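You operate a simulated robot arm through the tools that you are given. There is no shell and no other tool. Be economical: measure what you need, move in short steps, check, and stop when the job is done.

You are at the controls of a simulated two-armed robot. One attempt, no reset.

TASK
Test the belt rig: hold the yellow controller and press its key once.
Fine: tighten the belt, shut the guard and turn the red isolator on first; turn it off once the lamp is green.
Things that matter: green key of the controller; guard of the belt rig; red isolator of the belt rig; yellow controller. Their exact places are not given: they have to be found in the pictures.

Only the result counts: the job must be done as asked and must still hold three seconds after the hand-in. Knocking over, shifting, dropping, spilling or breaking anything else fails it.

THE ROBOT
Two 7-joint arms with two-finger parallel grippers on one trunk, on a base that drives. Base frame: it is fixed to the floor where the robot stands at the start and does not move with it; the origin is under the middle of the robot, x ahead of it, y to its left, z up. Readings come in m, degrees, newtons and seconds.
The left shoulder is at the start at [0.07, 0.134, 1.251], the right one opposite. With the tool pointing down near the work surface each hand reaches from about 0.1 to 0.64 m from the robot's upright axis, wherever it stands, measured 20 degrees to its own side. Places, roughly: green key of the controller [0.8, 0.3, 1]; guard of the belt rig [0.8, -0.1, 1.2]; red isolator of the belt rig [0.7, 0.1, 0.9]. Payload 1.57 kg a hand.
Tool frame (each hand has its own): the origin (TCP) lies between the finger pads and is the grasp point; the fingertips stand 0.03 m ahead of it; z points along the fingers, y is the line along which they close. Largest opening 0.08 m; finger width 0.017, thickness 0.012; the body of the gripper, 0.04 by 0.082 m, starts 0.08 m behind the TCP.
Orientation is that of the tool frame in the base frame, as [roll, pitch, yaw] about the fixed x, y, z axes, in that order (R = Rz(yaw) Ry(pitch) Rx(roll)). With the fingers straight down and closing along the base's y, the tool's x points along the base's -x, its y along +y and its z along -z.

THE INTERFACE
- The arms move only by the tool arm_command. It takes "left_deltas", "right_deltas" or both (then of equal length, played together; a hand with none holds still); each is a list of rows, each an object (a shift or turn left out is 0, a gripper value left out holds the last) with "dr": the turn, a rotation vector about the tool's x, y, z in units of 60 degrees (1.0 is 60 degrees), a list of three; "offset": the shift along the tool's x, y, z in units of 250 mm (1.0 is 250 mm), a list of three; "hand": the finger opening in mm, from 0 to 80. In form: [{"dr": [ax, ay, az], "offset": [x, y, z], "hand": hand}, ...]. A call has 1 to 12 rows; each row is the pose to reach, as a shift and turn from the pose commanded when the call began, along the tool's axes at that moment. A call with a number of a shift or a turn outside -1 to 1 is refused whole. Each row takes 0.2 s and may step no farther than 0.05 m and 8.6 degrees from the row before; otherwise, or with a gripper value out of range, the whole call is refused. A pose out of reach is approached as far as the arm can. The call stops where the force on the tool passes 90 N (or 10 N more than at its start, if that is more) or the arm is blocked; 0.2 s more then pass. The fingers move at their own pace (about 0.153 m/s each) and stop on an object; they squeeze with about 20 N. The grip force told is the motor's: it shows also when the fingers shut on nothing. Time passes only in rows, and 0.2 s behind the last, so rows that repeat a pose let the fingers close. The reply holds the time, the measured pose of the TCP, the force on the tool along the base axes, the opening and the grip force, in the units named above and with some noise, with the torque about the TCP (base axes, N m) and any sound that the robot's microphone picked up, and new pictures: "pictures" is both (left out), scene, wrist or none (wrist: the cameras of the hands that moved).
- Cameras (640 x 400 px; columns grow to the right, rows downward): "scene" is now at [0.1381, 0.0044, 1.4806]; the picture's right is [0.05, -1.00, 0.00], its down [-0.58, -0.03, -0.81] and it looks along [0.81, 0.04, -0.58] (base axes); focal length 257 px, centre (320, 200). "left" rides on the left gripper at [0.072, 0.007, -0.122] in its tool frame; the picture's right is [-0.09, 1.00, 0.00], its down [-0.84, -0.08, -0.54] and it looks along [-0.54, -0.05, 0.84] (tool axes); focal length 238 px, centre (320, 200). "right" rides on the right gripper at [0.072, -0.007, -0.122] in its tool frame; the picture's right is [0.09, 1.00, 0.00], its down [-0.84, 0.08, -0.54] and it looks along [-0.54, 0.05, 0.84] (tool axes); focal length 238 px, centre (320, 200).
- lift_body(by): slides the trunk up (or, below 0, down) by that many m; the arms and the scene camera ride with it, the base frame stays. It gives what a move gives, with no picture.
- base_move(legs): drives the robot by 1 to 6 legs, each [ahead, left, turn to the left] in m, m and degrees, along the robot's own axes; the way and the turn of a leg run together, so that a leg with both is an arc; at most 1.5 m and 180 degrees a leg. The arms and the cameras ride along, it lands a little off, and it stops where it bumps. It gives what a move gives, and a new picture of the scene camera.
- turn_head(pan, tilt): turns the head with the scene camera to pan (to the left, within 86 degrees either way) and tilt (down, from -29 to 69), counted from straight ahead of the robot. It gives what a move gives, and a new picture of the scene camera.
- point_at(camera, pixels): for up to 12 pixels [column, row] of the newest picture of that camera ("zoom" is the newest enlarged one), the place [x, y, z] in the base frame of the surface seen there, good to about 0.003 m. The clock stands still meanwhile.
- enlarge(camera, box): a new picture of the part [left, top, right, bottom] of that camera's present view, enlarged. The clock stands still meanwhile.
- close_job(): hands the job in; it is judged then, once.

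Keep the steps short. Do not move on a guess: measure, check each grasp and each placing, and mend mistakes. In all there are 80 turns and 260 pictures (those below and enlarged ones count). Leave the grippers open and the arms clear of the work at the hand-in unless told otherwise, and finish with a single line.

The tools are called after "Request:" as name(argument=value, ...) on one line, values as JSON. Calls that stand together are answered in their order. arm_command: Moves the arms, as the interface text tells. Its arguments: {"type":"object","properties":{"left_deltas":{"type":"array"},"right_deltas":{"type":"array"},"pictures":{"type":"string","enum":["both","scene","wrist","none"]}},"required":[]} The other tools are called the same way: lift_body (by) slides the trunk up or down; base_move (legs) drives the base; turn_head (pan, tilt) turns the head that bears the scene camera; point_at (camera, pixels) gives the place of the surface under pixels of a picture; enlarge (camera, box) takes an enlarged picture of a part of a camera's view; close_job () hands the job in.

At the start:

```text
t: 0.0
left_tool_pos: [0.4563, 0.2871, 0.999]
left_tcp_rot: [180.0, -0.1, -180.0]
left_force: [0.5, 0.1, 0.9]
left_torque: [-0.02, -0.01, 0.01]
left_width: 0.08
left_grip_force: 0.1
right_tool_pos: [0.4367, -0.1027, 1.0007]
right_tcp_rot: [180.0, -0.1, 180.0]
right_force: [-0.2, -1.1, 0.0]
right_torque: [-0.01, 0.01, -0.02]
right_width: 0.0802
right_grip_force: 0.0
trunk travel left (down, up): [-0.825, 0.115]
robot x, y, heading: [-0.0017, -0.0015, -0.1]
head pan, tilt: [2.7, 35.5]
```

scene: 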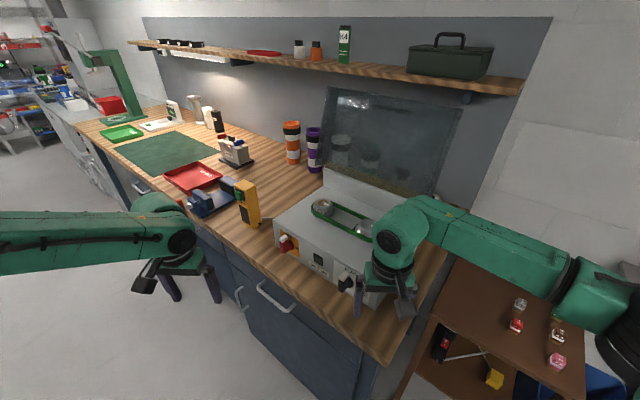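
right: 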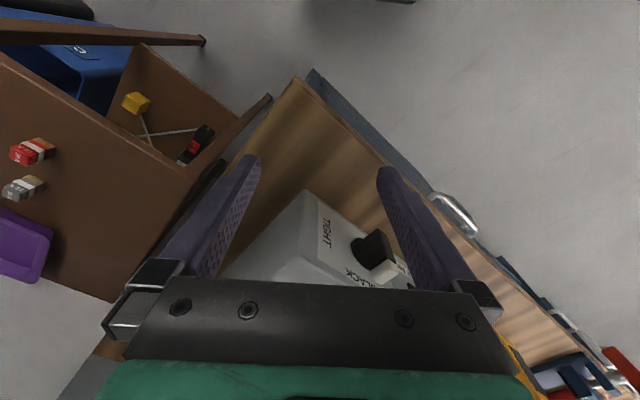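
left: 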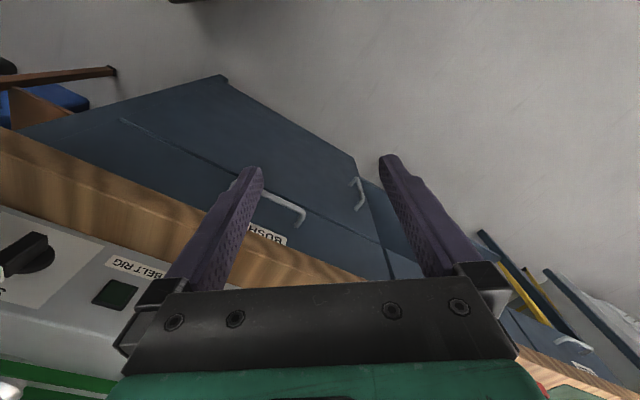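

The rig sits near (340,220), the controller near (247,203), and the raised guard near (390,135). I'll enlarge both areas to see details.

Request:
enlarge(camera="scene", box=[220, 160, 420, 310])

Request:
enlarge(camera="scene", box=[280, 70, 480, 220])

Request:
point_at(camera="scene", pixels=[[247, 195], [250, 222], [286, 243], [319, 262], [350, 285], [275, 220], [326, 168], [436, 198], [328, 88], [462, 108], [322, 209], [365, 228]])

```text
2.67 times, centred on (320, 235) of scene
```

zoom: 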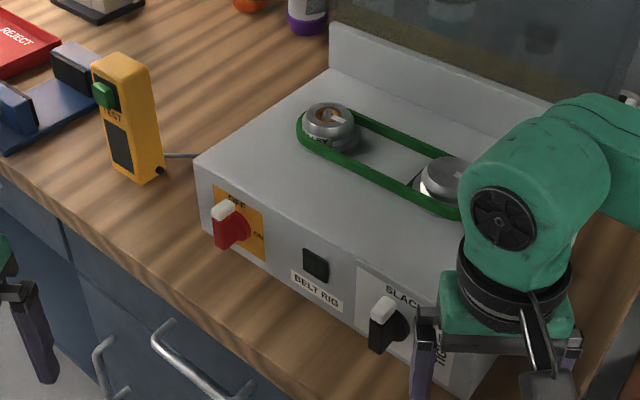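

```text
2.67 times, centred on (380, 145) of scene
```

zoom: 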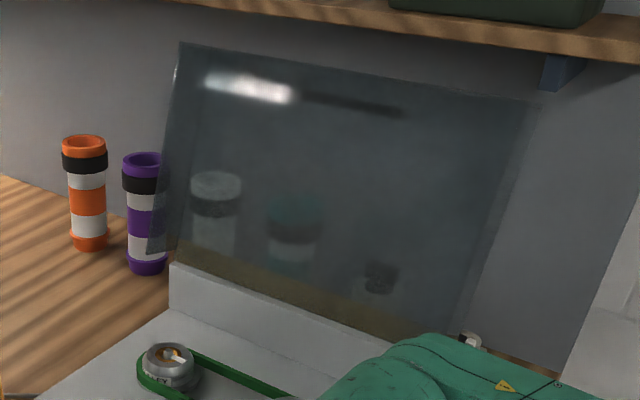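

```text
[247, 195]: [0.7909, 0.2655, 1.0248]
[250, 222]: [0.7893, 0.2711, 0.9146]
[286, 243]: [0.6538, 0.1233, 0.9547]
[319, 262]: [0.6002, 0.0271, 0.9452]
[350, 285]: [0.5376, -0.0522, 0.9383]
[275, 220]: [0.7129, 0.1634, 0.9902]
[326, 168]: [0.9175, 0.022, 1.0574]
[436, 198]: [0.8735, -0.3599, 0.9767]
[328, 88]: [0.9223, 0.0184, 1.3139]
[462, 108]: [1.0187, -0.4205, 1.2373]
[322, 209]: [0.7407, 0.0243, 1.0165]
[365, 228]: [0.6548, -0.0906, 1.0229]
```

The right arm hides the tension knob and the right-hand half of the rig. I'll lift it and move it back and to the right.

Request:
arm_command(right_deltas=[{"offset": [0.1, 0, -0.15], "hand": 80}, {"offset": [0.2, -0.1, -0.25]}, {"offset": [0.3, -0.25, -0.3]}, {"offset": [0.4, -0.4, -0.3]}, {"offset": [0.4, -0.6, -0.3]}], pictures="scene")

```text
t: 1.2
left_tool_pos: [0.4547, 0.2859, 1.0004]
left_tcp_rot: [179.9, 0.1, -180.0]
left_force: [0.4, 0.3, -0.6]
left_torque: [0.02, -0.03, 0.01]
left_width: 0.0797
left_grip_force: 0.1
right_tool_pos: [0.3347, -0.2552, 1.0742]
right_tcp_rot: [179.9, -0.1, -179.9]
right_force: [-0.4, 0.0, 0.6]
right_torque: [0.01, -0.01, -0.01]
right_width: 0.08
right_grip_force: 0.1
trunk travel left (down, up): [-0.825, 0.115]
robot x, y, heading: [0.0006, -0.0018, 0.1]
head pan, tilt: [2.7, 35.5]
```

scene: 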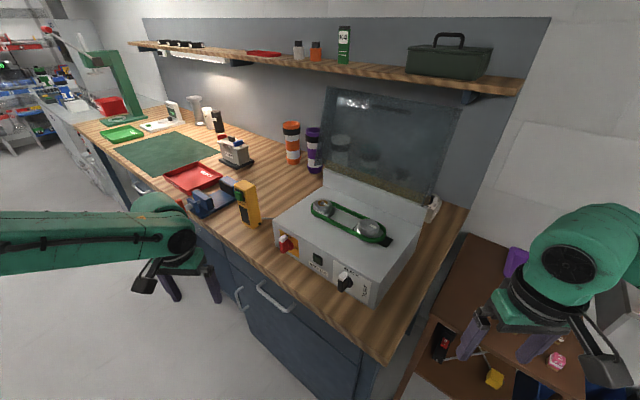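

The rig is clear now. I'll enlarge the rig and the controller and look for the indicator lamp.

Request:
enlarge(camera="scene", box=[265, 180, 445, 305])

Request:
enlarge(camera="scene", box=[210, 165, 310, 265])

Request:
enlarge(camera="scene", box=[310, 75, 475, 220])

```text
3.20 times, centred on (355, 242) of scene
```

zoom: 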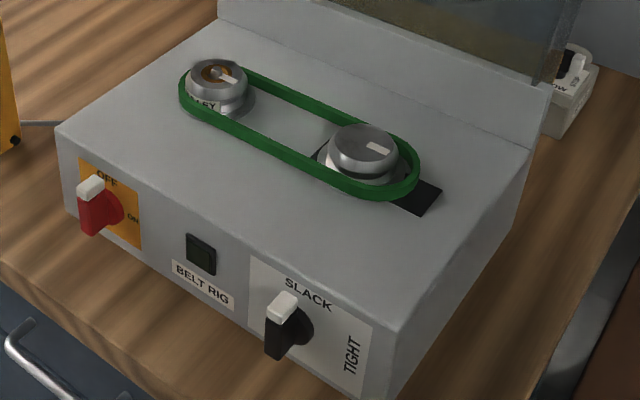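

```text
4.00 times, centred on (260, 215) of scene
```

zoom: 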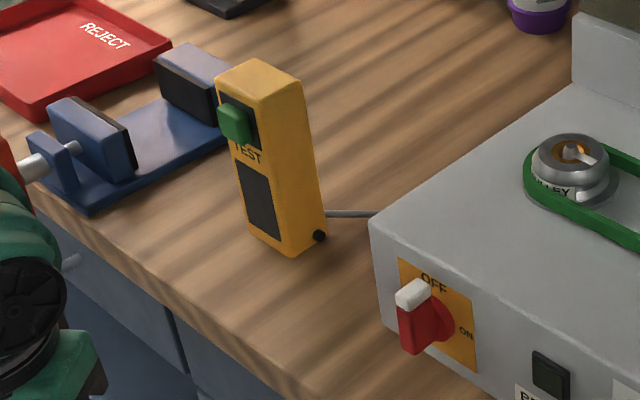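

```text
2.76 times, centred on (392, 148) of scene
```

zoom: 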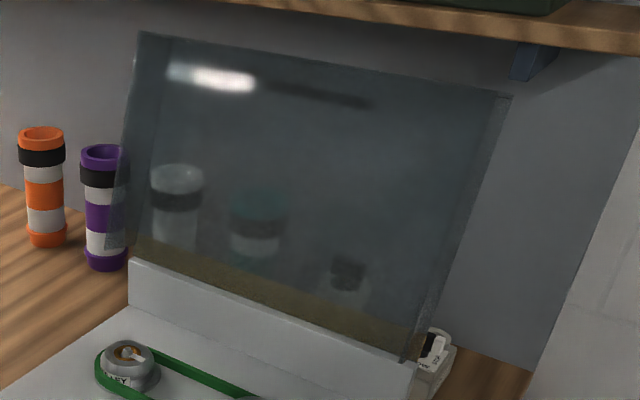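

Request:
enlarge(camera="scene", box=[255, 180, 455, 305])

Request:
point_at(camera="zoom", pixels=[[60, 132], [395, 325], [525, 152], [225, 22], [92, 185], [118, 215], [134, 220], [202, 252], [285, 307], [308, 325], [350, 355], [260, 270]])

Request:
enlarge(camera="scene", box=[310, 75, 475, 220])

Request:
point_at(camera="zoom", pixels=[[145, 38], [130, 120], [118, 235], [180, 45], [500, 100], [490, 110], [415, 345], [400, 340], [300, 200], [145, 255], [430, 350], [475, 60]])

```text
3.20 times, centred on (355, 242) of scene
```

zoom: 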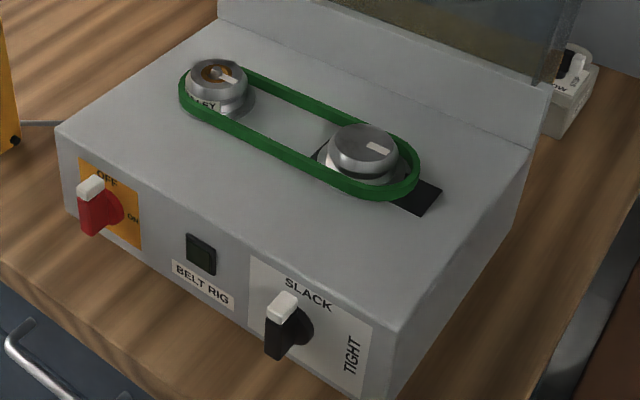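

```text
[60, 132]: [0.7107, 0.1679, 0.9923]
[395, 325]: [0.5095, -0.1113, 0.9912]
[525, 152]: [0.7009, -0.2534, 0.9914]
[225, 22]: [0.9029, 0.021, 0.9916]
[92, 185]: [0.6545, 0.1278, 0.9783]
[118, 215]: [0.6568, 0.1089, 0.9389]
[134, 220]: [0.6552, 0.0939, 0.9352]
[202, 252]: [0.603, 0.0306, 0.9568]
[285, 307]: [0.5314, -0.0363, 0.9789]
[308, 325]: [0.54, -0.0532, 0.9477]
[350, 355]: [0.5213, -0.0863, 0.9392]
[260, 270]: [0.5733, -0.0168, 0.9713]
```

```text
2.76 times, centred on (392, 148) of scene
```

zoom: 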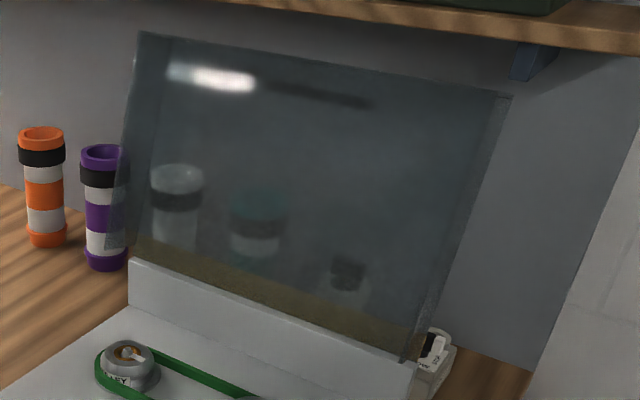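

```text
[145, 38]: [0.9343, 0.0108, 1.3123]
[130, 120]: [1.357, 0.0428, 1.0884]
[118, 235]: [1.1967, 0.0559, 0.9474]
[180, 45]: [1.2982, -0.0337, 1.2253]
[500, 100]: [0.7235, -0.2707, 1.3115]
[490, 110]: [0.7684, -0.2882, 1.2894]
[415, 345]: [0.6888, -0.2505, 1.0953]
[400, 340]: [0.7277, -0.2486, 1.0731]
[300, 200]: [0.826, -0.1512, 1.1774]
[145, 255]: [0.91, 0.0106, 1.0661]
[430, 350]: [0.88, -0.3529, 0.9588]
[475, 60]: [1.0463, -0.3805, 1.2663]
```

The rig is turned about -36°: its front runs along (-0.585,-0.811) and its depth along (0.81,-0.586). Next I'll measure the bench edge, the wall, the shelf, the controller and the cabinet front so I can plan where to stand.

Request:
point_at(camera="scene", pixels=[[200, 222], [240, 258], [300, 303], [380, 362], [270, 345], [270, 235], [497, 90], [330, 65], [440, 330], [500, 260], [205, 205], [450, 245]])

Request:
enlarge(camera="scene", box=[210, 165, 310, 265])

Request:
point_at(camera="zoom", pixels=[[255, 65], [225, 80], [295, 85], [235, 122], [255, 215], [262, 235], [290, 250], [320, 235], [310, 150], [350, 215], [247, 150], [225, 110]])

```text
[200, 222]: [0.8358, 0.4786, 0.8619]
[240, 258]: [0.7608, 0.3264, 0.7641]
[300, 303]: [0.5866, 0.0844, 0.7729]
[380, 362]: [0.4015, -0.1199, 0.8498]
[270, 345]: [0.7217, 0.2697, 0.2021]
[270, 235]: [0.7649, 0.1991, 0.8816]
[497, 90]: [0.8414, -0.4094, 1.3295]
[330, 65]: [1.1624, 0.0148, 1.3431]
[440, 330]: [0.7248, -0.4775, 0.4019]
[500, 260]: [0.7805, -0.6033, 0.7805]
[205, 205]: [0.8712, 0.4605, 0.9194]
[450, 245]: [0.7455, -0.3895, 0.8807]
```

```text
4.00 times, centred on (260, 215) of scene
```

zoom: 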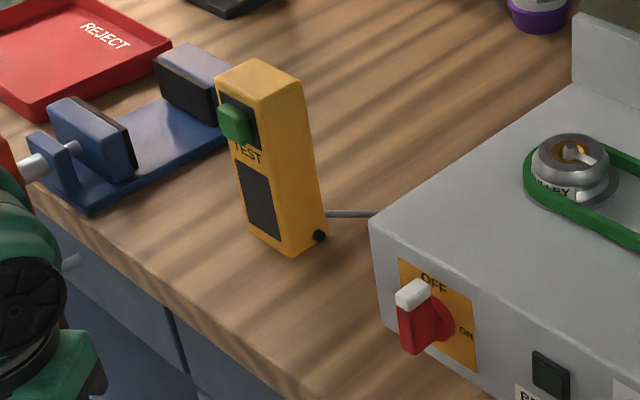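

```text
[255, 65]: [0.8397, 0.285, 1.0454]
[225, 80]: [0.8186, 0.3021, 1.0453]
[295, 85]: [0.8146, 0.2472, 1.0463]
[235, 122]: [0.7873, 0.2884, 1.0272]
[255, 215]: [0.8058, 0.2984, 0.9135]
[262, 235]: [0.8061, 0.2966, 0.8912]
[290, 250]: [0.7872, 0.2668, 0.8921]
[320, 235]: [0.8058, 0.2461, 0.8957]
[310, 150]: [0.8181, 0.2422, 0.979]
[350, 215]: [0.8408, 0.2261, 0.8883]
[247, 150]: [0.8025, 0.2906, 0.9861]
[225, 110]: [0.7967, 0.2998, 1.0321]
```

Bench top is at z 0.881. The bench edge is 0.395 m from the robot along the rig's depth axis. The rig front is at 0.476 and the controller front at 0.481. I'll raise and retract both hands, then turn to face the rig and shift left.

Request:
arm_command(left_deltas=[{"offset": [0.1, 0, -0.15], "hand": 80}, {"offset": [0.2, 0, -0.3]}, {"offset": [0.3, 0, -0.45]}, {"offset": [0.4, 0, -0.6]}, {"offset": [0.5, 0, -0.7]}], right_deltas=[{"offset": [0, 0, -0.1]}, {"offset": [0, 0, -0.2]}, {"offset": [0, 0, -0.3]}, {"offset": [0, 0, -0.4]}, {"offset": [0, 0, -0.4]}], pictures="none")

Request:
base_move(legs=[[0, 0, -36], [0.03, 0.5, 0]])

```text
t: 2.4
left_tool_pos: [0.3294, 0.2876, 1.1757]
left_tcp_rot: [179.9, 0.0, 179.9]
left_force: [-0.3, 0.0, 0.8]
left_torque: [0.03, 0.0, -0.01]
left_width: 0.0797
left_grip_force: 0.1
right_tool_pos: [0.3349, -0.2542, 1.1759]
right_tcp_rot: [-180.0, 0.0, -180.0]
right_force: [0.1, 1.1, -1.0]
right_torque: [0.0, 0.0, -0.03]
right_width: 0.0801
right_grip_force: 0.1
trunk travel left (down, up): [-0.825, 0.115]
robot x, y, heading: [0.0014, -0.0001, -0.2]
head pan, tilt: [2.7, 35.5]
```

```text
t: 7.1
left_tool_pos: [0.7615, 0.3987, 1.1748]
left_tcp_rot: [179.8, 0.0, 142.5]
left_force: [-0.2, -1.4, -0.3]
left_torque: [0.03, -0.02, 0.01]
left_width: 0.0801
left_grip_force: 0.0
right_tool_pos: [0.4369, -0.0328, 1.1747]
right_tcp_rot: [179.9, 0.1, 142.3]
right_force: [0.4, -0.2, -0.2]
right_torque: [0.02, -0.02, 0.0]
right_width: 0.0798
right_grip_force: 0.0
trunk travel left (down, up): [-0.825, 0.115]
robot x, y, heading: [0.3268, 0.3751, -37.6]
head pan, tilt: [2.7, 35.5]
```

scene: 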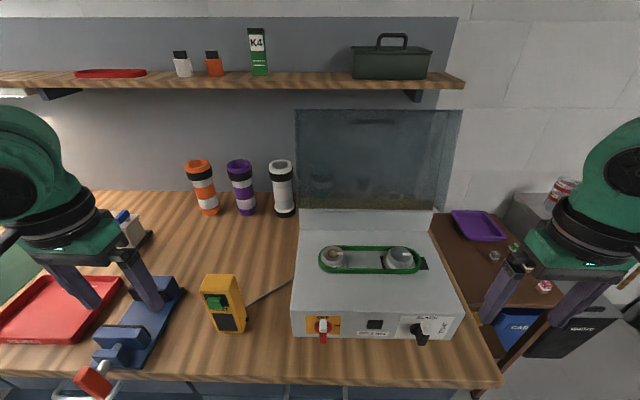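

Good view. I'll drive 7 cm closer, as the base stops on contact, then look at the guard and knobs.

Request:
base_move(legs=[[0.07, 0, 1.3]])

Request:
enlarge(camera="scene", box=[280, 90, 480, 230])

Request:
enlarge(camera="scene", box=[280, 250, 480, 380])

```text
t: 8.1
left_tool_pos: [0.8111, 0.3721, 1.1766]
left_tcp_rot: [-179.9, 0.4, 143.7]
left_force: [-0.8, -1.0, 0.3]
left_torque: [0.0, -0.06, 0.0]
left_width: 0.0798
left_grip_force: 0.0
right_tool_pos: [0.4959, -0.0661, 1.177]
right_tcp_rot: [180.0, 0.3, 143.7]
right_force: [0.7, -0.3, -0.4]
right_torque: [-0.02, -0.02, -0.04]
right_width: 0.0801
right_grip_force: 0.0
trunk travel left (down, up): [-0.825, 0.115]
robot x, y, heading: [0.3757, 0.3322, -36.2]
head pan, tilt: [2.7, 35.5]
```

scene: 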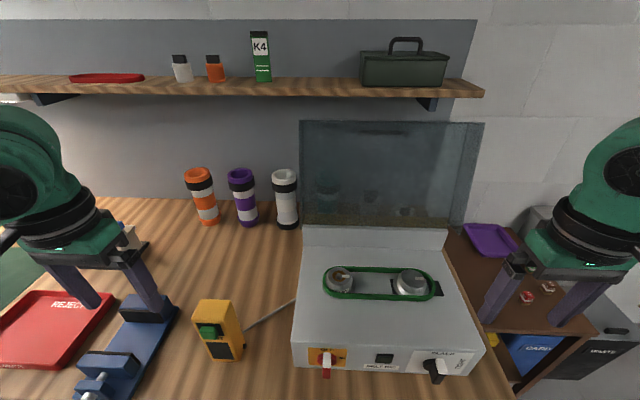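

```text
2.86 times, centred on (380, 160) of scene
```

zoom: 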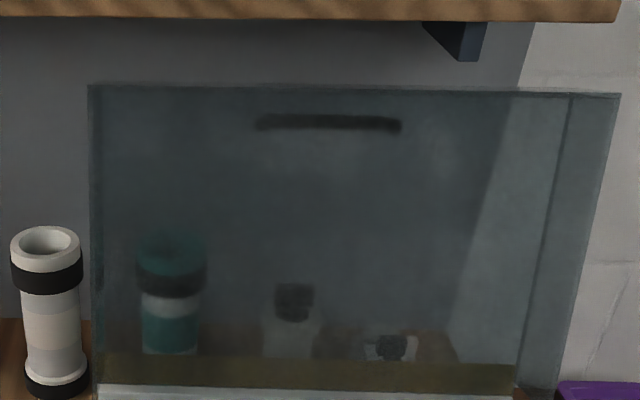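

```text
3.08 times, centred on (380, 315) of scene
```

zoom: 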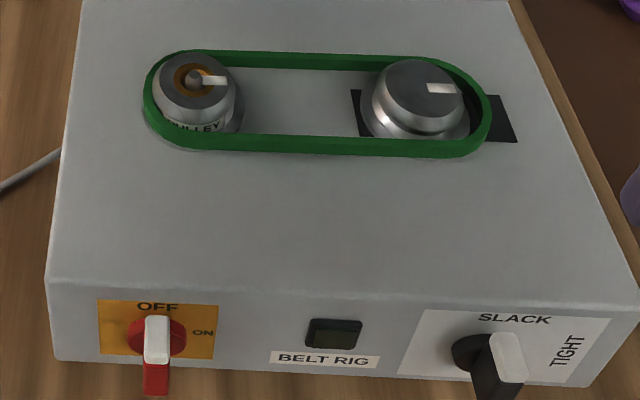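

Request:
enlarge(camera="scene", box=[280, 90, 480, 230])

Request:
point_at(camera="zoom", pixels=[[92, 92], [97, 100], [568, 98], [614, 98], [590, 200], [560, 380], [528, 380], [300, 97], [330, 122], [300, 250], [300, 375], [450, 10]])

Request:
enlarge(camera="scene", box=[280, 250, 480, 380])

Request:
point_at(camera="zoom", pixels=[[157, 325], [157, 350], [155, 385], [175, 322], [335, 333], [508, 345], [508, 372], [495, 392], [465, 352], [580, 370], [110, 340], [210, 345]])

```text
2.86 times, centred on (380, 160) of scene
```

zoom: 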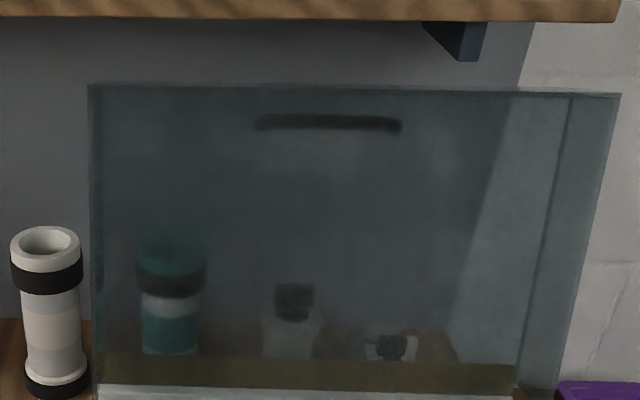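

```text
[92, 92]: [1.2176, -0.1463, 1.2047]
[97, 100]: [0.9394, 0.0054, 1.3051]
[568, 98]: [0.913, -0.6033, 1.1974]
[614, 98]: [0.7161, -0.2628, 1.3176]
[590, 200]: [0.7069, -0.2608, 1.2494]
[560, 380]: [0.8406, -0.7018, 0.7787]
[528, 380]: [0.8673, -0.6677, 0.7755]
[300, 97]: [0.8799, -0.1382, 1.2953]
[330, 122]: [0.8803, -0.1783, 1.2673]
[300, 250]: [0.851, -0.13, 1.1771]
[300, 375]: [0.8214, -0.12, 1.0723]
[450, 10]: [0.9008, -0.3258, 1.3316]
```

```text
3.08 times, centred on (380, 315) of scene
```

zoom: 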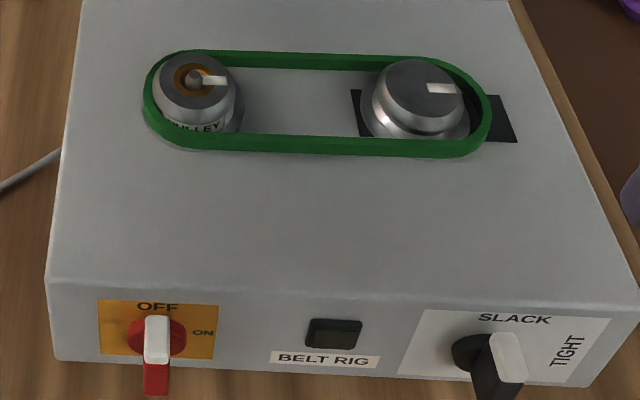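

```text
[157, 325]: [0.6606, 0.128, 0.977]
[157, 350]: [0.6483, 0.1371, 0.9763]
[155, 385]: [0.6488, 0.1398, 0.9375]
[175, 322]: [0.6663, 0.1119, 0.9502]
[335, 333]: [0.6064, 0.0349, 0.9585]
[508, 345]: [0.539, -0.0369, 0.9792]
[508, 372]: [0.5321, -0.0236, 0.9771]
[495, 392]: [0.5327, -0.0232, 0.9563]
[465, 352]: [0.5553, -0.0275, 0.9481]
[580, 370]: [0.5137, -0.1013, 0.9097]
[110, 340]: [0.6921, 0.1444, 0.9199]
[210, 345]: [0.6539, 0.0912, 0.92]
```

I'll back off about 10 cm to give a horizontal hand room. Then I'll pitch the right hand to point forward, away from the rig, ready for the tension knob.

Request:
base_move(legs=[[-0.1, 0, 0]])

Request:
arm_command(right_deltas=[{"offset": [-0.06, 0, 0], "dr": [0, -0.14, 0]}, {"offset": [-0.12, 0, 0], "dr": [0, -0.28, 0]}, {"offset": [-0.18, 0, 0], "dr": [0, -0.42, 0]}, {"offset": [-0.24, 0, 0], "dr": [0, -0.56, 0]}, {"offset": [-0.3, 0, 0], "dr": [0, -0.7, 0]}, {"offset": [-0.36, 0, 0], "dr": [0, -0.84, 0]}, {"offset": [-0.4, 0, 0], "dr": [0, -0.98, 0]}], pictures="both")

```text
t: 9.2
left_tool_pos: [0.7376, 0.4261, 1.1747]
left_tcp_rot: [179.9, 0.0, 143.5]
left_force: [0.8, -0.4, 1.5]
left_torque: [-0.01, 0.04, 0.01]
left_width: 0.0799
left_grip_force: 0.1
right_tool_pos: [0.4208, -0.0114, 1.1741]
right_tcp_rot: [180.0, -0.1, 143.5]
right_force: [-0.1, 0.2, -0.2]
right_torque: [0.02, 0.0, 0.0]
right_width: 0.0798
right_grip_force: 0.1
trunk travel left (down, up): [-0.825, 0.115]
robot x, y, heading: [0.2996, 0.3927, -36.1]
head pan, tilt: [2.7, 35.5]
```

scene: 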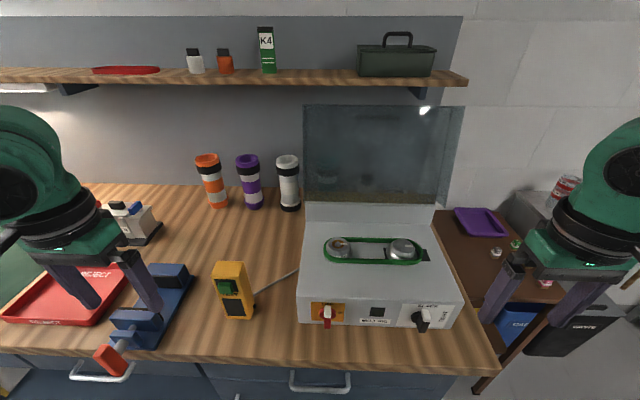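

```text
t: 10.8
left_tool_pos: [0.736, 0.4278, 1.1746]
left_tcp_rot: [179.9, 0.0, 143.5]
left_force: [1.0, 0.5, -0.3]
left_torque: [-0.02, 0.01, -0.03]
left_width: 0.08
left_grip_force: 0.0
right_tool_pos: [0.5019, -0.0691, 1.175]
right_tcp_rot: [179.9, 58.9, 143.4]
right_force: [0.1, 0.4, 0.8]
right_torque: [-0.01, 0.03, -0.01]
right_width: 0.0799
right_grip_force: 0.0
trunk travel left (down, up): [-0.825, 0.115]
robot x, y, heading: [0.2979, 0.3914, -36.4]
head pan, tilt: [2.7, 35.5]
```

scene: 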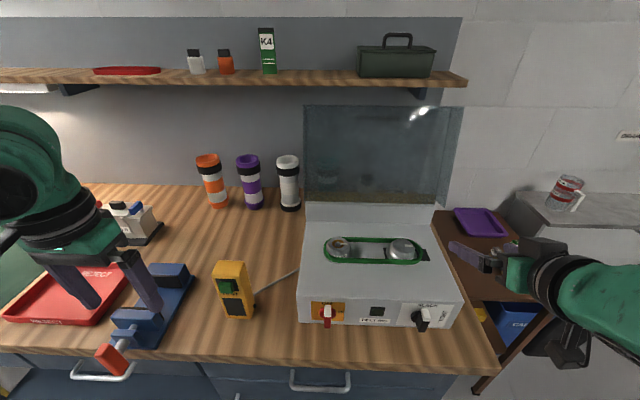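
right: 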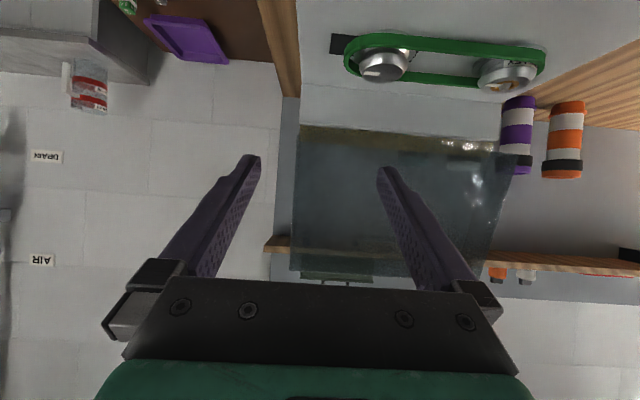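

Next I'll zoom tightly on both knobs to pin down their axis and fin geometry.

Request:
enlarge(camera="scene", box=[392, 292, 452, 332])

Request:
point_at(camera="zoom", pixels=[[320, 200], [280, 180], [260, 200], [250, 170], [350, 180], [350, 240], [330, 320], [300, 330], [400, 200], [200, 200], [340, 280], [310, 260]])

Request:
enlarge(camera="scene", box=[300, 292, 360, 332])

Request:
point_at(camera="zoom", pixels=[[280, 160], [280, 240], [280, 340], [240, 180], [320, 180], [340, 200], [230, 210], [290, 300], [270, 370], [150, 200], [400, 200], [300, 360]])

```text
10.00 times, centred on (422, 312) of scene
```

zoom: 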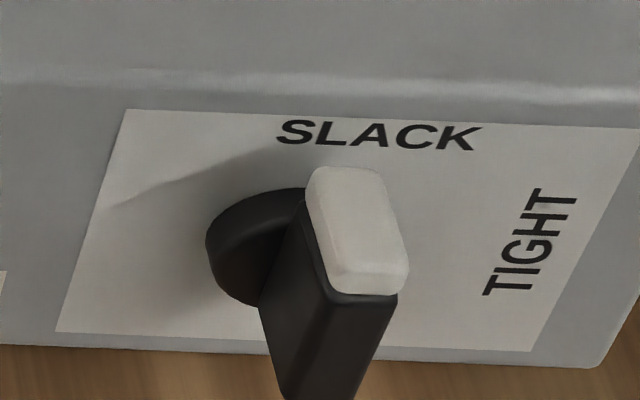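

```text
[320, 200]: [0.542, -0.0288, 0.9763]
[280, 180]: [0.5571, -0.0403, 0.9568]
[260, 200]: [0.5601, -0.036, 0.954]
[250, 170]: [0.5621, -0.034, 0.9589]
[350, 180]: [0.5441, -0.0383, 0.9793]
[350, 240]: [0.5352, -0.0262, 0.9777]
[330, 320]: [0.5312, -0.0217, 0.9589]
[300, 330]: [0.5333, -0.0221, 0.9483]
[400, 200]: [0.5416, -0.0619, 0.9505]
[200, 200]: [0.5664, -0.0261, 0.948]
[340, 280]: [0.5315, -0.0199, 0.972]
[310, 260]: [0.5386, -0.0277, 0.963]
```

```text
10.00 times, centred on (330, 312) of scene
```

zoom: 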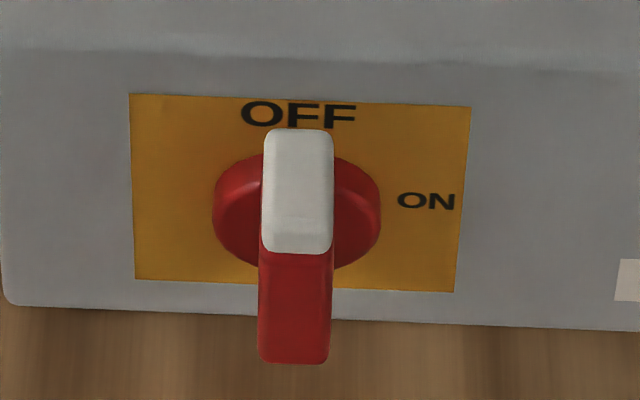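

```text
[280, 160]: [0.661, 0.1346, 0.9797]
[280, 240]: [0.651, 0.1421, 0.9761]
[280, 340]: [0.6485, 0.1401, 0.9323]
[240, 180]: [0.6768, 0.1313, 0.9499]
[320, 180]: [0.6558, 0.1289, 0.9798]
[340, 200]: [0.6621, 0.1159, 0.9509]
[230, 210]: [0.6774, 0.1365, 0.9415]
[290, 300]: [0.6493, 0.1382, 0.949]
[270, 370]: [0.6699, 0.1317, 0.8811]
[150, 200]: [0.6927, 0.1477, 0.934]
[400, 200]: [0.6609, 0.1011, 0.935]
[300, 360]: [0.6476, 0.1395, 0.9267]
```

The tension knob's fin is at u -0.292, d 0.444–0.466, z 0.927–0.979. The isolator's fin is at u -0.491. I'll level the right hand while backing it 0.1 m.

Request:
arm_command(right_deltas=[{"offset": [0.052, 0, -0.086], "dr": [0, -0.13, 0]}, {"offset": [0.104, 0, -0.171], "dr": [0, -0.26, 0]}, {"offset": [0.155, 0, -0.257], "dr": [0, -0.39, 0]}, {"offset": [0.207, 0, -0.342], "dr": [0, -0.518, 0]}], pictures="none")

```text
t: 11.8
left_tool_pos: [0.7343, 0.4307, 1.1757]
left_tcp_rot: [-179.9, 0.2, 143.6]
left_force: [-0.5, 0.1, -0.4]
left_torque: [0.02, -0.03, 0.03]
left_width: 0.0801
left_grip_force: 0.0
right_tool_pos: [0.4076, -0.0739, 1.1475]
right_tcp_rot: [175.3, 89.3, 140.7]
right_force: [0.1, 1.1, 0.3]
right_torque: [-0.04, 0.01, -0.02]
right_width: 0.0801
right_grip_force: 0.0
right hand out of reach, approached as far as the arm can: row 1, 2, 3, 4
trunk travel left (down, up): [-0.825, 0.115]
robot x, y, heading: [0.2979, 0.3905, -36.5]
head pan, tilt: [2.7, 35.5]
```

That's too folded. I'll back the base off another 15 cm, which also clears the left hand from the bench, and lower the trunk 0.2 m.

Request:
base_move(legs=[[-0.15, 0, 0.5]])

Request:
lift_body(by=-0.19)

Request:
arm_command(right_deltas=[{"offset": [0, 0, 0], "hand": 50}], pictures="both")

```text
t: 13.2
left_tool_pos: [0.6178, 0.5173, 1.1742]
left_tcp_rot: [179.9, -0.1, 144.1]
left_force: [0.1, -0.4, 0.3]
left_torque: [0.04, 0.02, 0.02]
left_width: 0.0799
left_grip_force: 0.0
right_tool_pos: [0.2964, 0.0105, 1.1448]
right_tcp_rot: [169.6, 89.0, 135.6]
right_force: [-0.3, -1.2, -0.1]
right_torque: [-0.04, 0.0, 0.03]
right_width: 0.0801
right_grip_force: 0.1
trunk travel left (down, up): [-0.825, 0.115]
robot x, y, heading: [0.1778, 0.4771, -35.5]
head pan, tilt: [2.7, 35.5]
```

scene: 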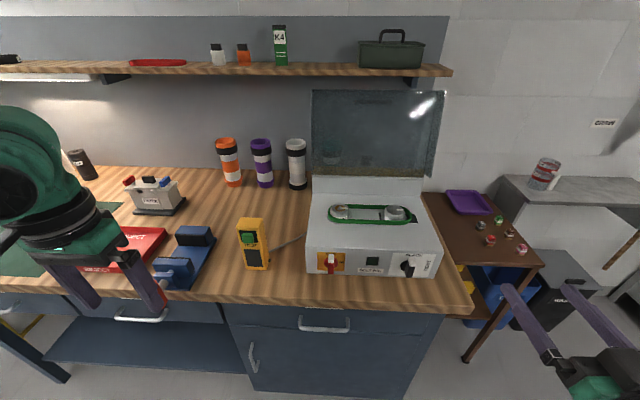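

```text
t: 15.3
left_tool_pos: [0.6158, 0.5186, 0.9841]
left_tcp_rot: [-179.9, 0.0, 144.2]
left_force: [-0.7, -0.2, -0.5]
left_torque: [-0.01, -0.01, 0.02]
left_width: 0.0801
left_grip_force: 0.0
right_tool_pos: [0.2929, 0.01, 0.9558]
right_tcp_rot: [167.9, 89.2, 133.8]
right_force: [-0.6, -0.3, -0.2]
right_torque: [0.0, -0.03, 0.02]
right_width: 0.0801
right_grip_force: 0.0
trunk travel left (down, up): [-0.635, 0.305]
robot x, y, heading: [0.1823, 0.4808, -35.9]
head pan, tilt: [2.7, 35.5]
```

```text
t: 15.7
left_tool_pos: [0.6158, 0.5188, 0.9844]
left_tcp_rot: [-179.9, 0.0, 144.2]
left_force: [0.1, 0.3, 0.8]
left_torque: [0.0, 0.0, 0.04]
left_width: 0.0801
left_grip_force: 0.0
right_tool_pos: [0.2939, 0.0119, 0.9559]
right_tcp_rot: [167.8, 89.2, 133.9]
right_force: [-0.1, 0.6, 0.6]
right_torque: [0.03, -0.01, -0.01]
right_width: 0.0497
right_grip_force: 0.0
trunk travel left (down, up): [-0.635, 0.305]
robot x, y, heading: [0.1814, 0.4798, -35.9]
head pan, tilt: [2.7, 35.5]
```

scene: 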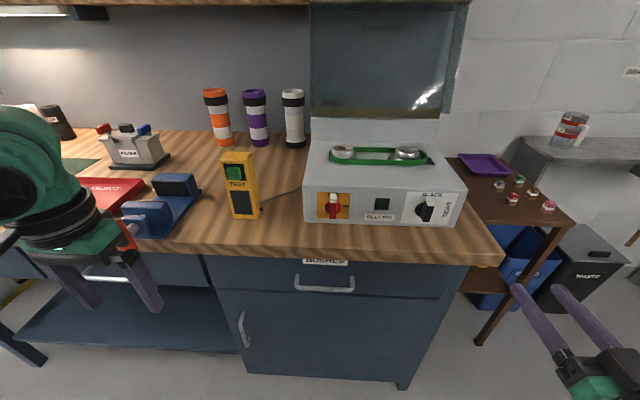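
right: 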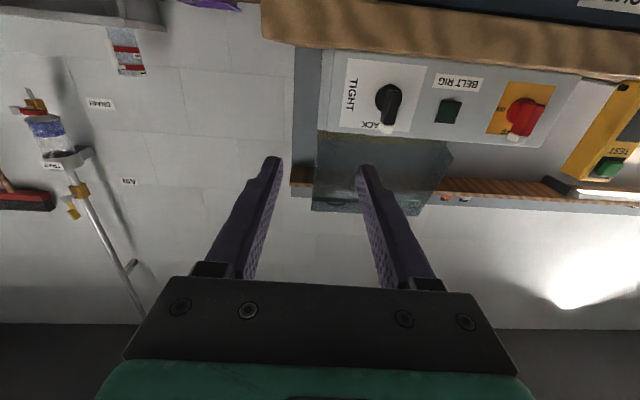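

The right hand is level at d 0.231, u -0.182, z 0.956. I'll move it left 0.11 and forward 0.12 to a point in front of the tension fin, then check.

Request:
arm_command(right_deltas=[{"offset": [0.004, 0.106, 0.124], "dr": [0.01, 0, 0]}, {"offset": [0.008, 0.212, 0.247], "dr": [0.02, 0, 0]}, {"offset": [0.012, 0.318, 0.37], "dr": [0.032, 0, 0]}, {"offset": [0.016, 0.424, 0.494], "dr": [0.032, 0, 0]}, {"offset": [0.016, 0.424, 0.494], "dr": [0.032, 0, 0]}], pictures="both")

```text
t: 16.9
left_tool_pos: [0.6168, 0.5203, 0.9837]
left_tcp_rot: [-180.0, -0.1, 144.2]
left_force: [0.5, 0.6, 0.2]
left_torque: [-0.02, 0.0, 0.01]
left_width: 0.0801
left_grip_force: 0.1
right_tool_pos: [0.3893, 0.0019, 0.962]
right_tcp_rot: [170.3, 89.2, 134.5]
right_force: [0.6, 0.2, 0.1]
right_torque: [0.07, 0.01, 0.0]
right_width: 0.0501
right_grip_force: 0.0
right hand out of reach, approached as far as the arm can: row 1, 2, 3, 4, 5
trunk travel left (down, up): [-0.635, 0.305]
robot x, y, heading: [0.1823, 0.4802, -35.8]
head pan, tilt: [2.7, 35.5]
```

scene: 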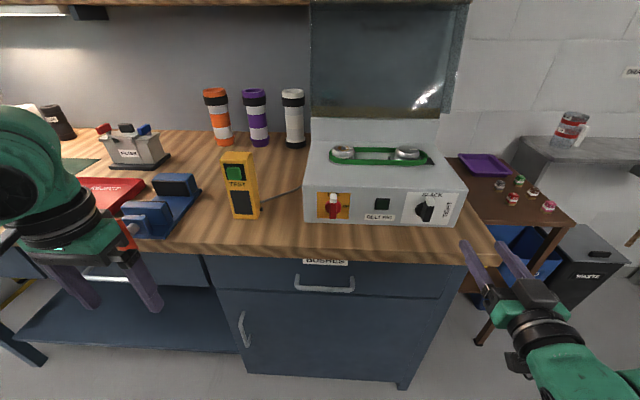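
right: 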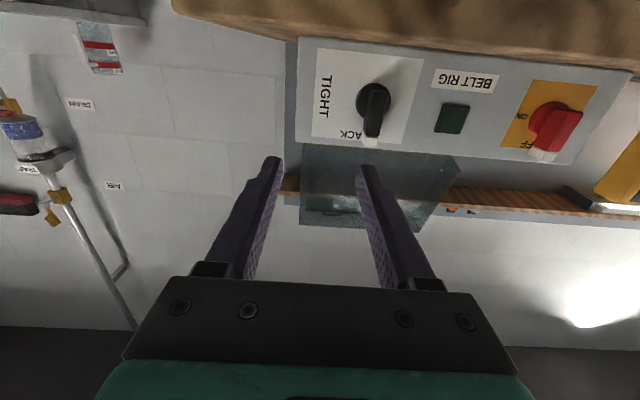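

It's still limited by posture. I'll tilt the hand 25° downward, which is easier on the wrist, and continue left and forward.

Request:
arm_command(right_deltas=[{"offset": [-0.01, 0.06, 0.05], "dr": [0, 0.14, 0]}, {"offset": [-0.012, 0.12, 0.1], "dr": [0, 0.28, 0]}, {"offset": [-0.012, 0.19, 0.14], "dr": [0, 0.42, 0]}, {"offset": [-0.012, 0.252, 0.18], "dr": [0, 0.42, 0]}, {"offset": [-0.012, 0.252, 0.18], "dr": [0, 0.42, 0]}], pictures="wrist")

```text
t: 18.1
left_tool_pos: [0.616, 0.5185, 0.9844]
left_tcp_rot: [-180.0, 0.0, 144.1]
left_force: [0.3, 0.9, 0.0]
left_torque: [-0.02, -0.04, -0.04]
left_width: 0.0799
left_grip_force: 0.1
right_tool_pos: [0.4609, 0.0271, 0.9658]
right_tcp_rot: [179.5, 63.9, 143.8]
right_force: [-0.7, -0.3, -0.5]
right_torque: [-0.02, -0.04, 0.03]
right_width: 0.0501
right_grip_force: 0.1
right hand out of reach, approached as far as the arm can: row 1
trunk travel left (down, up): [-0.635, 0.305]
robot x, y, heading: [0.1796, 0.483, -35.7]
head pan, tilt: [2.7, 35.5]
```

right: 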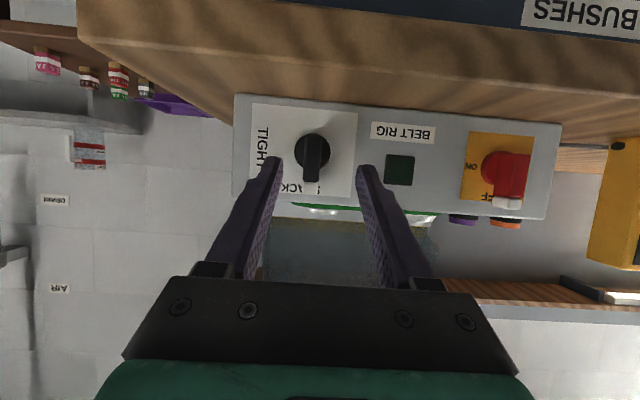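

The hand is aligned: u -0.2916, d 0.358, with the fin between the fingers in the wrist picture. I'll go forward 74 mm along d, then close.

Request:
arm_command(right_deltas=[{"offset": [-0.043, 0, 0.088], "hand": 50}, {"offset": [-0.087, 0, 0.177]}, {"offset": [-0.13, 0, 0.266]}, {"offset": [-0.13, 0, 0.266]}], pictures="both")

```text
t: 19.1
left_tool_pos: [0.6163, 0.5182, 0.9846]
left_tcp_rot: [-179.9, 0.0, 144.2]
left_force: [0.1, 0.0, -0.3]
left_torque: [-0.01, 0.0, 0.0]
left_width: 0.0797
left_grip_force: 0.0
right_tool_pos: [0.5243, -0.0174, 0.9649]
right_tcp_rot: [179.7, 64.1, 144.0]
right_force: [0.3, 0.6, -0.5]
right_torque: [0.03, -0.01, -0.02]
right_width: 0.0502
right_grip_force: 0.1
trunk travel left (down, up): [-0.635, 0.305]
robot x, y, heading: [0.1791, 0.483, -35.9]
head pan, tilt: [2.7, 35.5]
```

scene: 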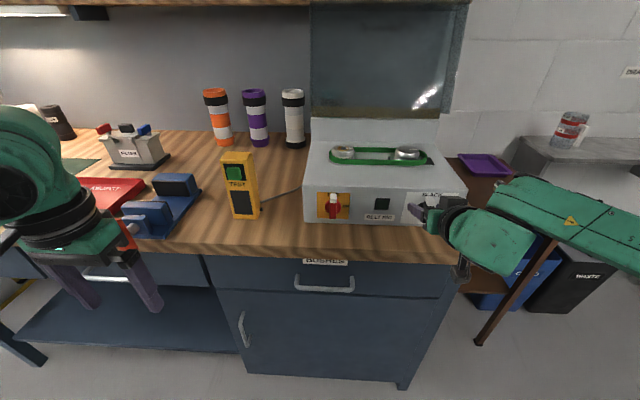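
right: 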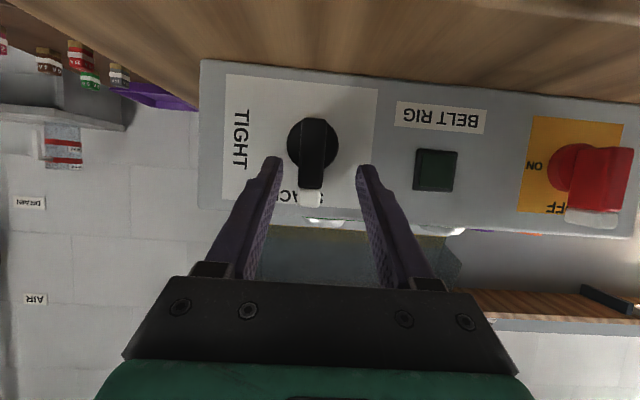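

The fin lies between the fingers. From this view the knob axis sits lower, at about z 0.936, with the fin pointing up as a pointer. I'll close the fingers on it.

Request:
arm_command(right_deltas=[{"hand": 10}, {"hand": 10}, {"hand": 10}], pictures="wrist")

```text
t: 19.9
left_tool_pos: [0.6149, 0.5157, 0.9855]
left_tcp_rot: [179.9, 0.0, 144.3]
left_force: [-0.5, 0.6, -0.3]
left_torque: [0.02, -0.01, -0.01]
left_width: 0.0804
left_grip_force: 0.1
right_tool_pos: [0.5216, -0.0201, 0.9649]
right_tcp_rot: [179.4, 64.1, 143.5]
right_force: [-5.2, -11.3, 3.9]
right_torque: [-0.25, 0.07, -0.25]
right_width: 0.0206
right_grip_force: 5.9
trunk travel left (down, up): [-0.635, 0.305]
robot x, y, heading: [0.1828, 0.4799, -35.8]
head pan, tilt: [2.7, 35.5]
```

right: 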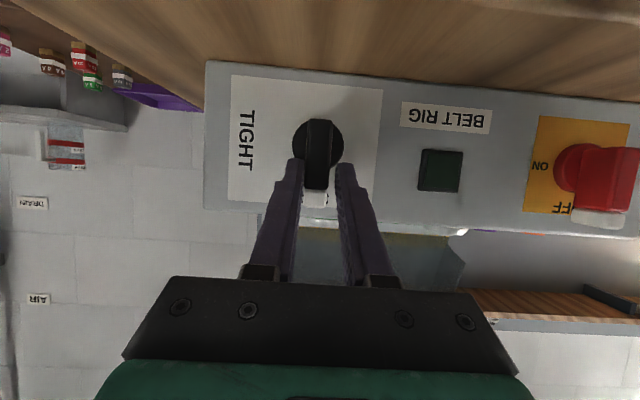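

The fin is held at width 20.6 mm, with a slight side load of about 3 mm that I'll relieve. I'll turn it clockwise 66° about the knob axis.

Request:
arm_command(right_deltas=[{"offset": [0.001, -0.0287, 0.0005], "dr": [-0.0602, 0, 0.1236], "hand": 10}, {"offset": [0.0043, -0.045, 0.0021], "dr": [-0.1204, 0, 0.2472]}, {"offset": [0.0096, -0.0606, 0.0047], "dr": [-0.1806, 0, 0.3708]}, {"offset": [0.0168, -0.0752, 0.0082], "dr": [-0.2408, 0, 0.4944]}, {"offset": [0.0259, -0.0885, 0.0126], "dr": [-0.301, 0, 0.618]}, {"offset": [0.0366, -0.1002, 0.0178], "dr": [-0.3612, 0, 0.7416]}, {"offset": [0.0486, -0.1101, 0.0237], "dr": [-0.4214, 0, 0.8652]}, {"offset": [0.0619, -0.118, 0.0301], "dr": [-0.4816, 0, 0.9888]}], pictures="both")

```text
t: 21.7
left_tool_pos: [0.6124, 0.5171, 0.9885]
left_tcp_rot: [179.8, 0.1, 144.2]
left_force: [-0.7, 1.2, -0.1]
left_torque: [-0.08, 0.06, -0.01]
left_width: 0.0799
left_grip_force: 0.0
right_tool_pos: [0.5006, -0.0523, 0.9665]
right_tcp_rot: [98.4, 22.0, 79.7]
right_force: [-13.3, -39.3, 31.7]
right_torque: [-0.46, -0.15, -1.15]
right_width: 0.0221
right_grip_force: 35.7
trunk travel left (down, up): [-0.635, 0.305]
robot x, y, heading: [0.1802, 0.4758, -35.6]
head pan, tilt: [2.7, 35.5]
```

scene: 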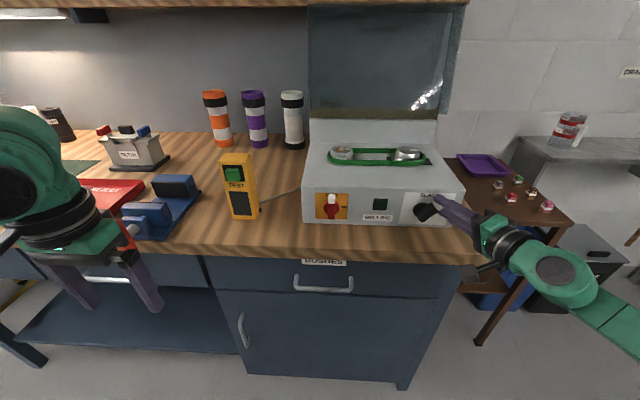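
right: 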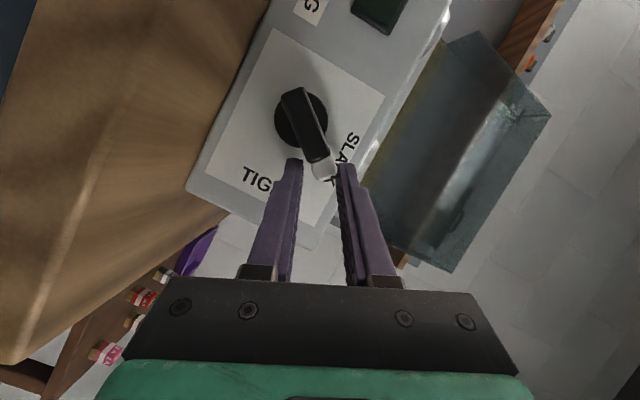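

The knob turned about 45°, but the fingers slid outwards because my pivot was off. I'll open and measure the true axis from the wrist camera.

Request:
arm_command(right_deltas=[{"hand": 60}, {"hand": 60}, {"hand": 60}], pictures="wrist")

Request:
enlarge(camera="right", box=[220, 50, 400, 200])

```text
t: 22.5
left_tool_pos: [0.6183, 0.5182, 0.9848]
left_tcp_rot: [179.9, -0.1, 144.3]
left_force: [0.4, 0.5, -0.3]
left_torque: [-0.01, 0.03, 0.01]
left_width: 0.0799
left_grip_force: 0.0
right_tool_pos: [0.5057, -0.0391, 0.9493]
right_tcp_rot: [101.1, 21.4, 82.3]
right_force: [-0.1, 0.1, 0.5]
right_torque: [-0.01, -0.02, -0.02]
right_width: 0.06
right_grip_force: 0.0
trunk travel left (down, up): [-0.635, 0.305]
robot x, y, heading: [0.1832, 0.4845, -35.7]
head pan, tilt: [2.7, 35.5]
```

right: 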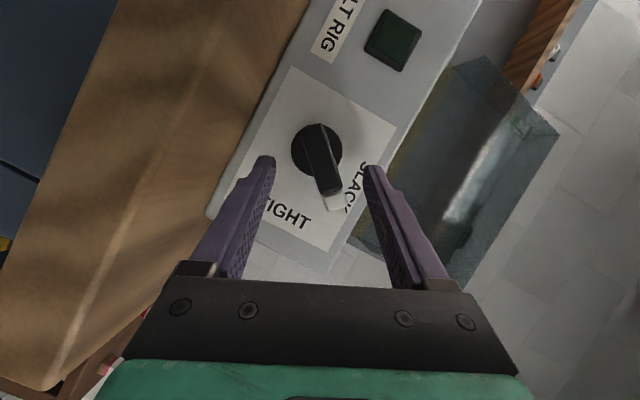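

```text
2.67 times, centred on (310, 125) of right
```

zoom: 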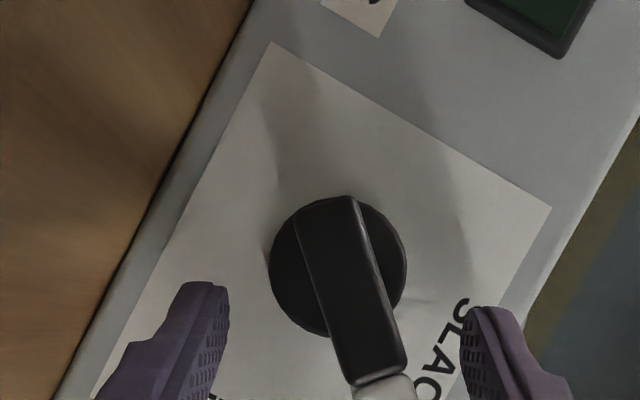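

Request:
point_at(camera="zoom", pixels=[[276, 265], [398, 255], [312, 320], [300, 215], [385, 220], [330, 215], [375, 360], [355, 290], [385, 385], [275, 55], [540, 210], [115, 370]])

```text
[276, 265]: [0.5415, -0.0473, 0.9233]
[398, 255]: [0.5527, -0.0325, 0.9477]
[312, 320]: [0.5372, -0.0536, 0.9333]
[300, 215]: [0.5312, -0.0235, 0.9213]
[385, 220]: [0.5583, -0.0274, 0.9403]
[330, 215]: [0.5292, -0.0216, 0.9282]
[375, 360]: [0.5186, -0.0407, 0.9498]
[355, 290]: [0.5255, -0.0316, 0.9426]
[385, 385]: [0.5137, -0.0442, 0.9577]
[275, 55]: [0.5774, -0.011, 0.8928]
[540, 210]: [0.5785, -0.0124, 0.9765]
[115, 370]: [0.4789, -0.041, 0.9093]
```

The true axis is at u -0.2876, z 0.936, and the fin is now at about 48°. I'll put the fingertips on the axis, close, then turn the rest of the way.

Request:
arm_command(right_deltas=[{"offset": [0.025, -0.005, 0.012], "hand": 60}, {"offset": [0.05, -0.0104, 0.0243], "hand": 60}, {"offset": [0.05, -0.0104, 0.0243], "hand": 5}, {"offset": [0.05, -0.0104, 0.0243], "hand": 5}, {"offset": [0.05, -0.0104, 0.0243], "hand": 5}, {"offset": [0.0515, -0.017, 0.025], "dr": [-0.06, 0, 0.123]}, {"offset": [0.053, -0.025, 0.026], "dr": [-0.12, 0, 0.246]}, {"offset": [0.055, -0.033, 0.0267], "dr": [-0.18, 0, 0.369]}, {"offset": [0.055, -0.035, 0.0267], "dr": [-0.197, 0, 0.405]}], pictures="wrist")

```text
t: 24.5
left_tool_pos: [0.6162, 0.5177, 0.9848]
left_tcp_rot: [180.0, 0.0, 144.2]
left_force: [-0.2, 0.0, 0.2]
left_torque: [-0.01, 0.0, 0.0]
left_width: 0.0798
left_grip_force: 0.1
right_tool_pos: [0.509, -0.0324, 0.9348]
right_tcp_rot: [88.6, -2.8, 80.2]
right_force: [-3.5, 1.3, -2.7]
right_torque: [-0.61, 0.91, -0.43]
right_width: 0.0165
right_grip_force: 32.0
trunk travel left (down, up): [-0.635, 0.305]
robot x, y, heading: [0.177, 0.4762, -35.6]
head pan, tilt: [2.7, 35.5]
```

right: 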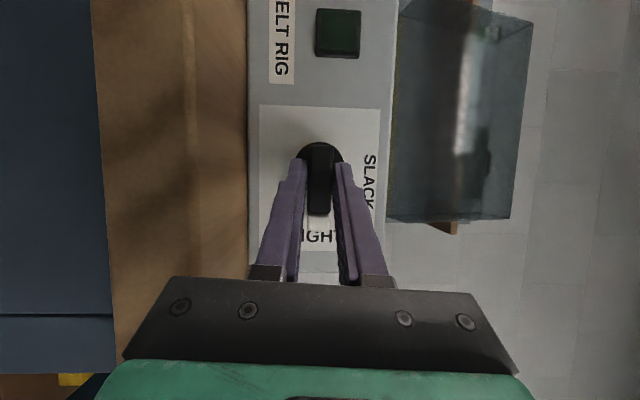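

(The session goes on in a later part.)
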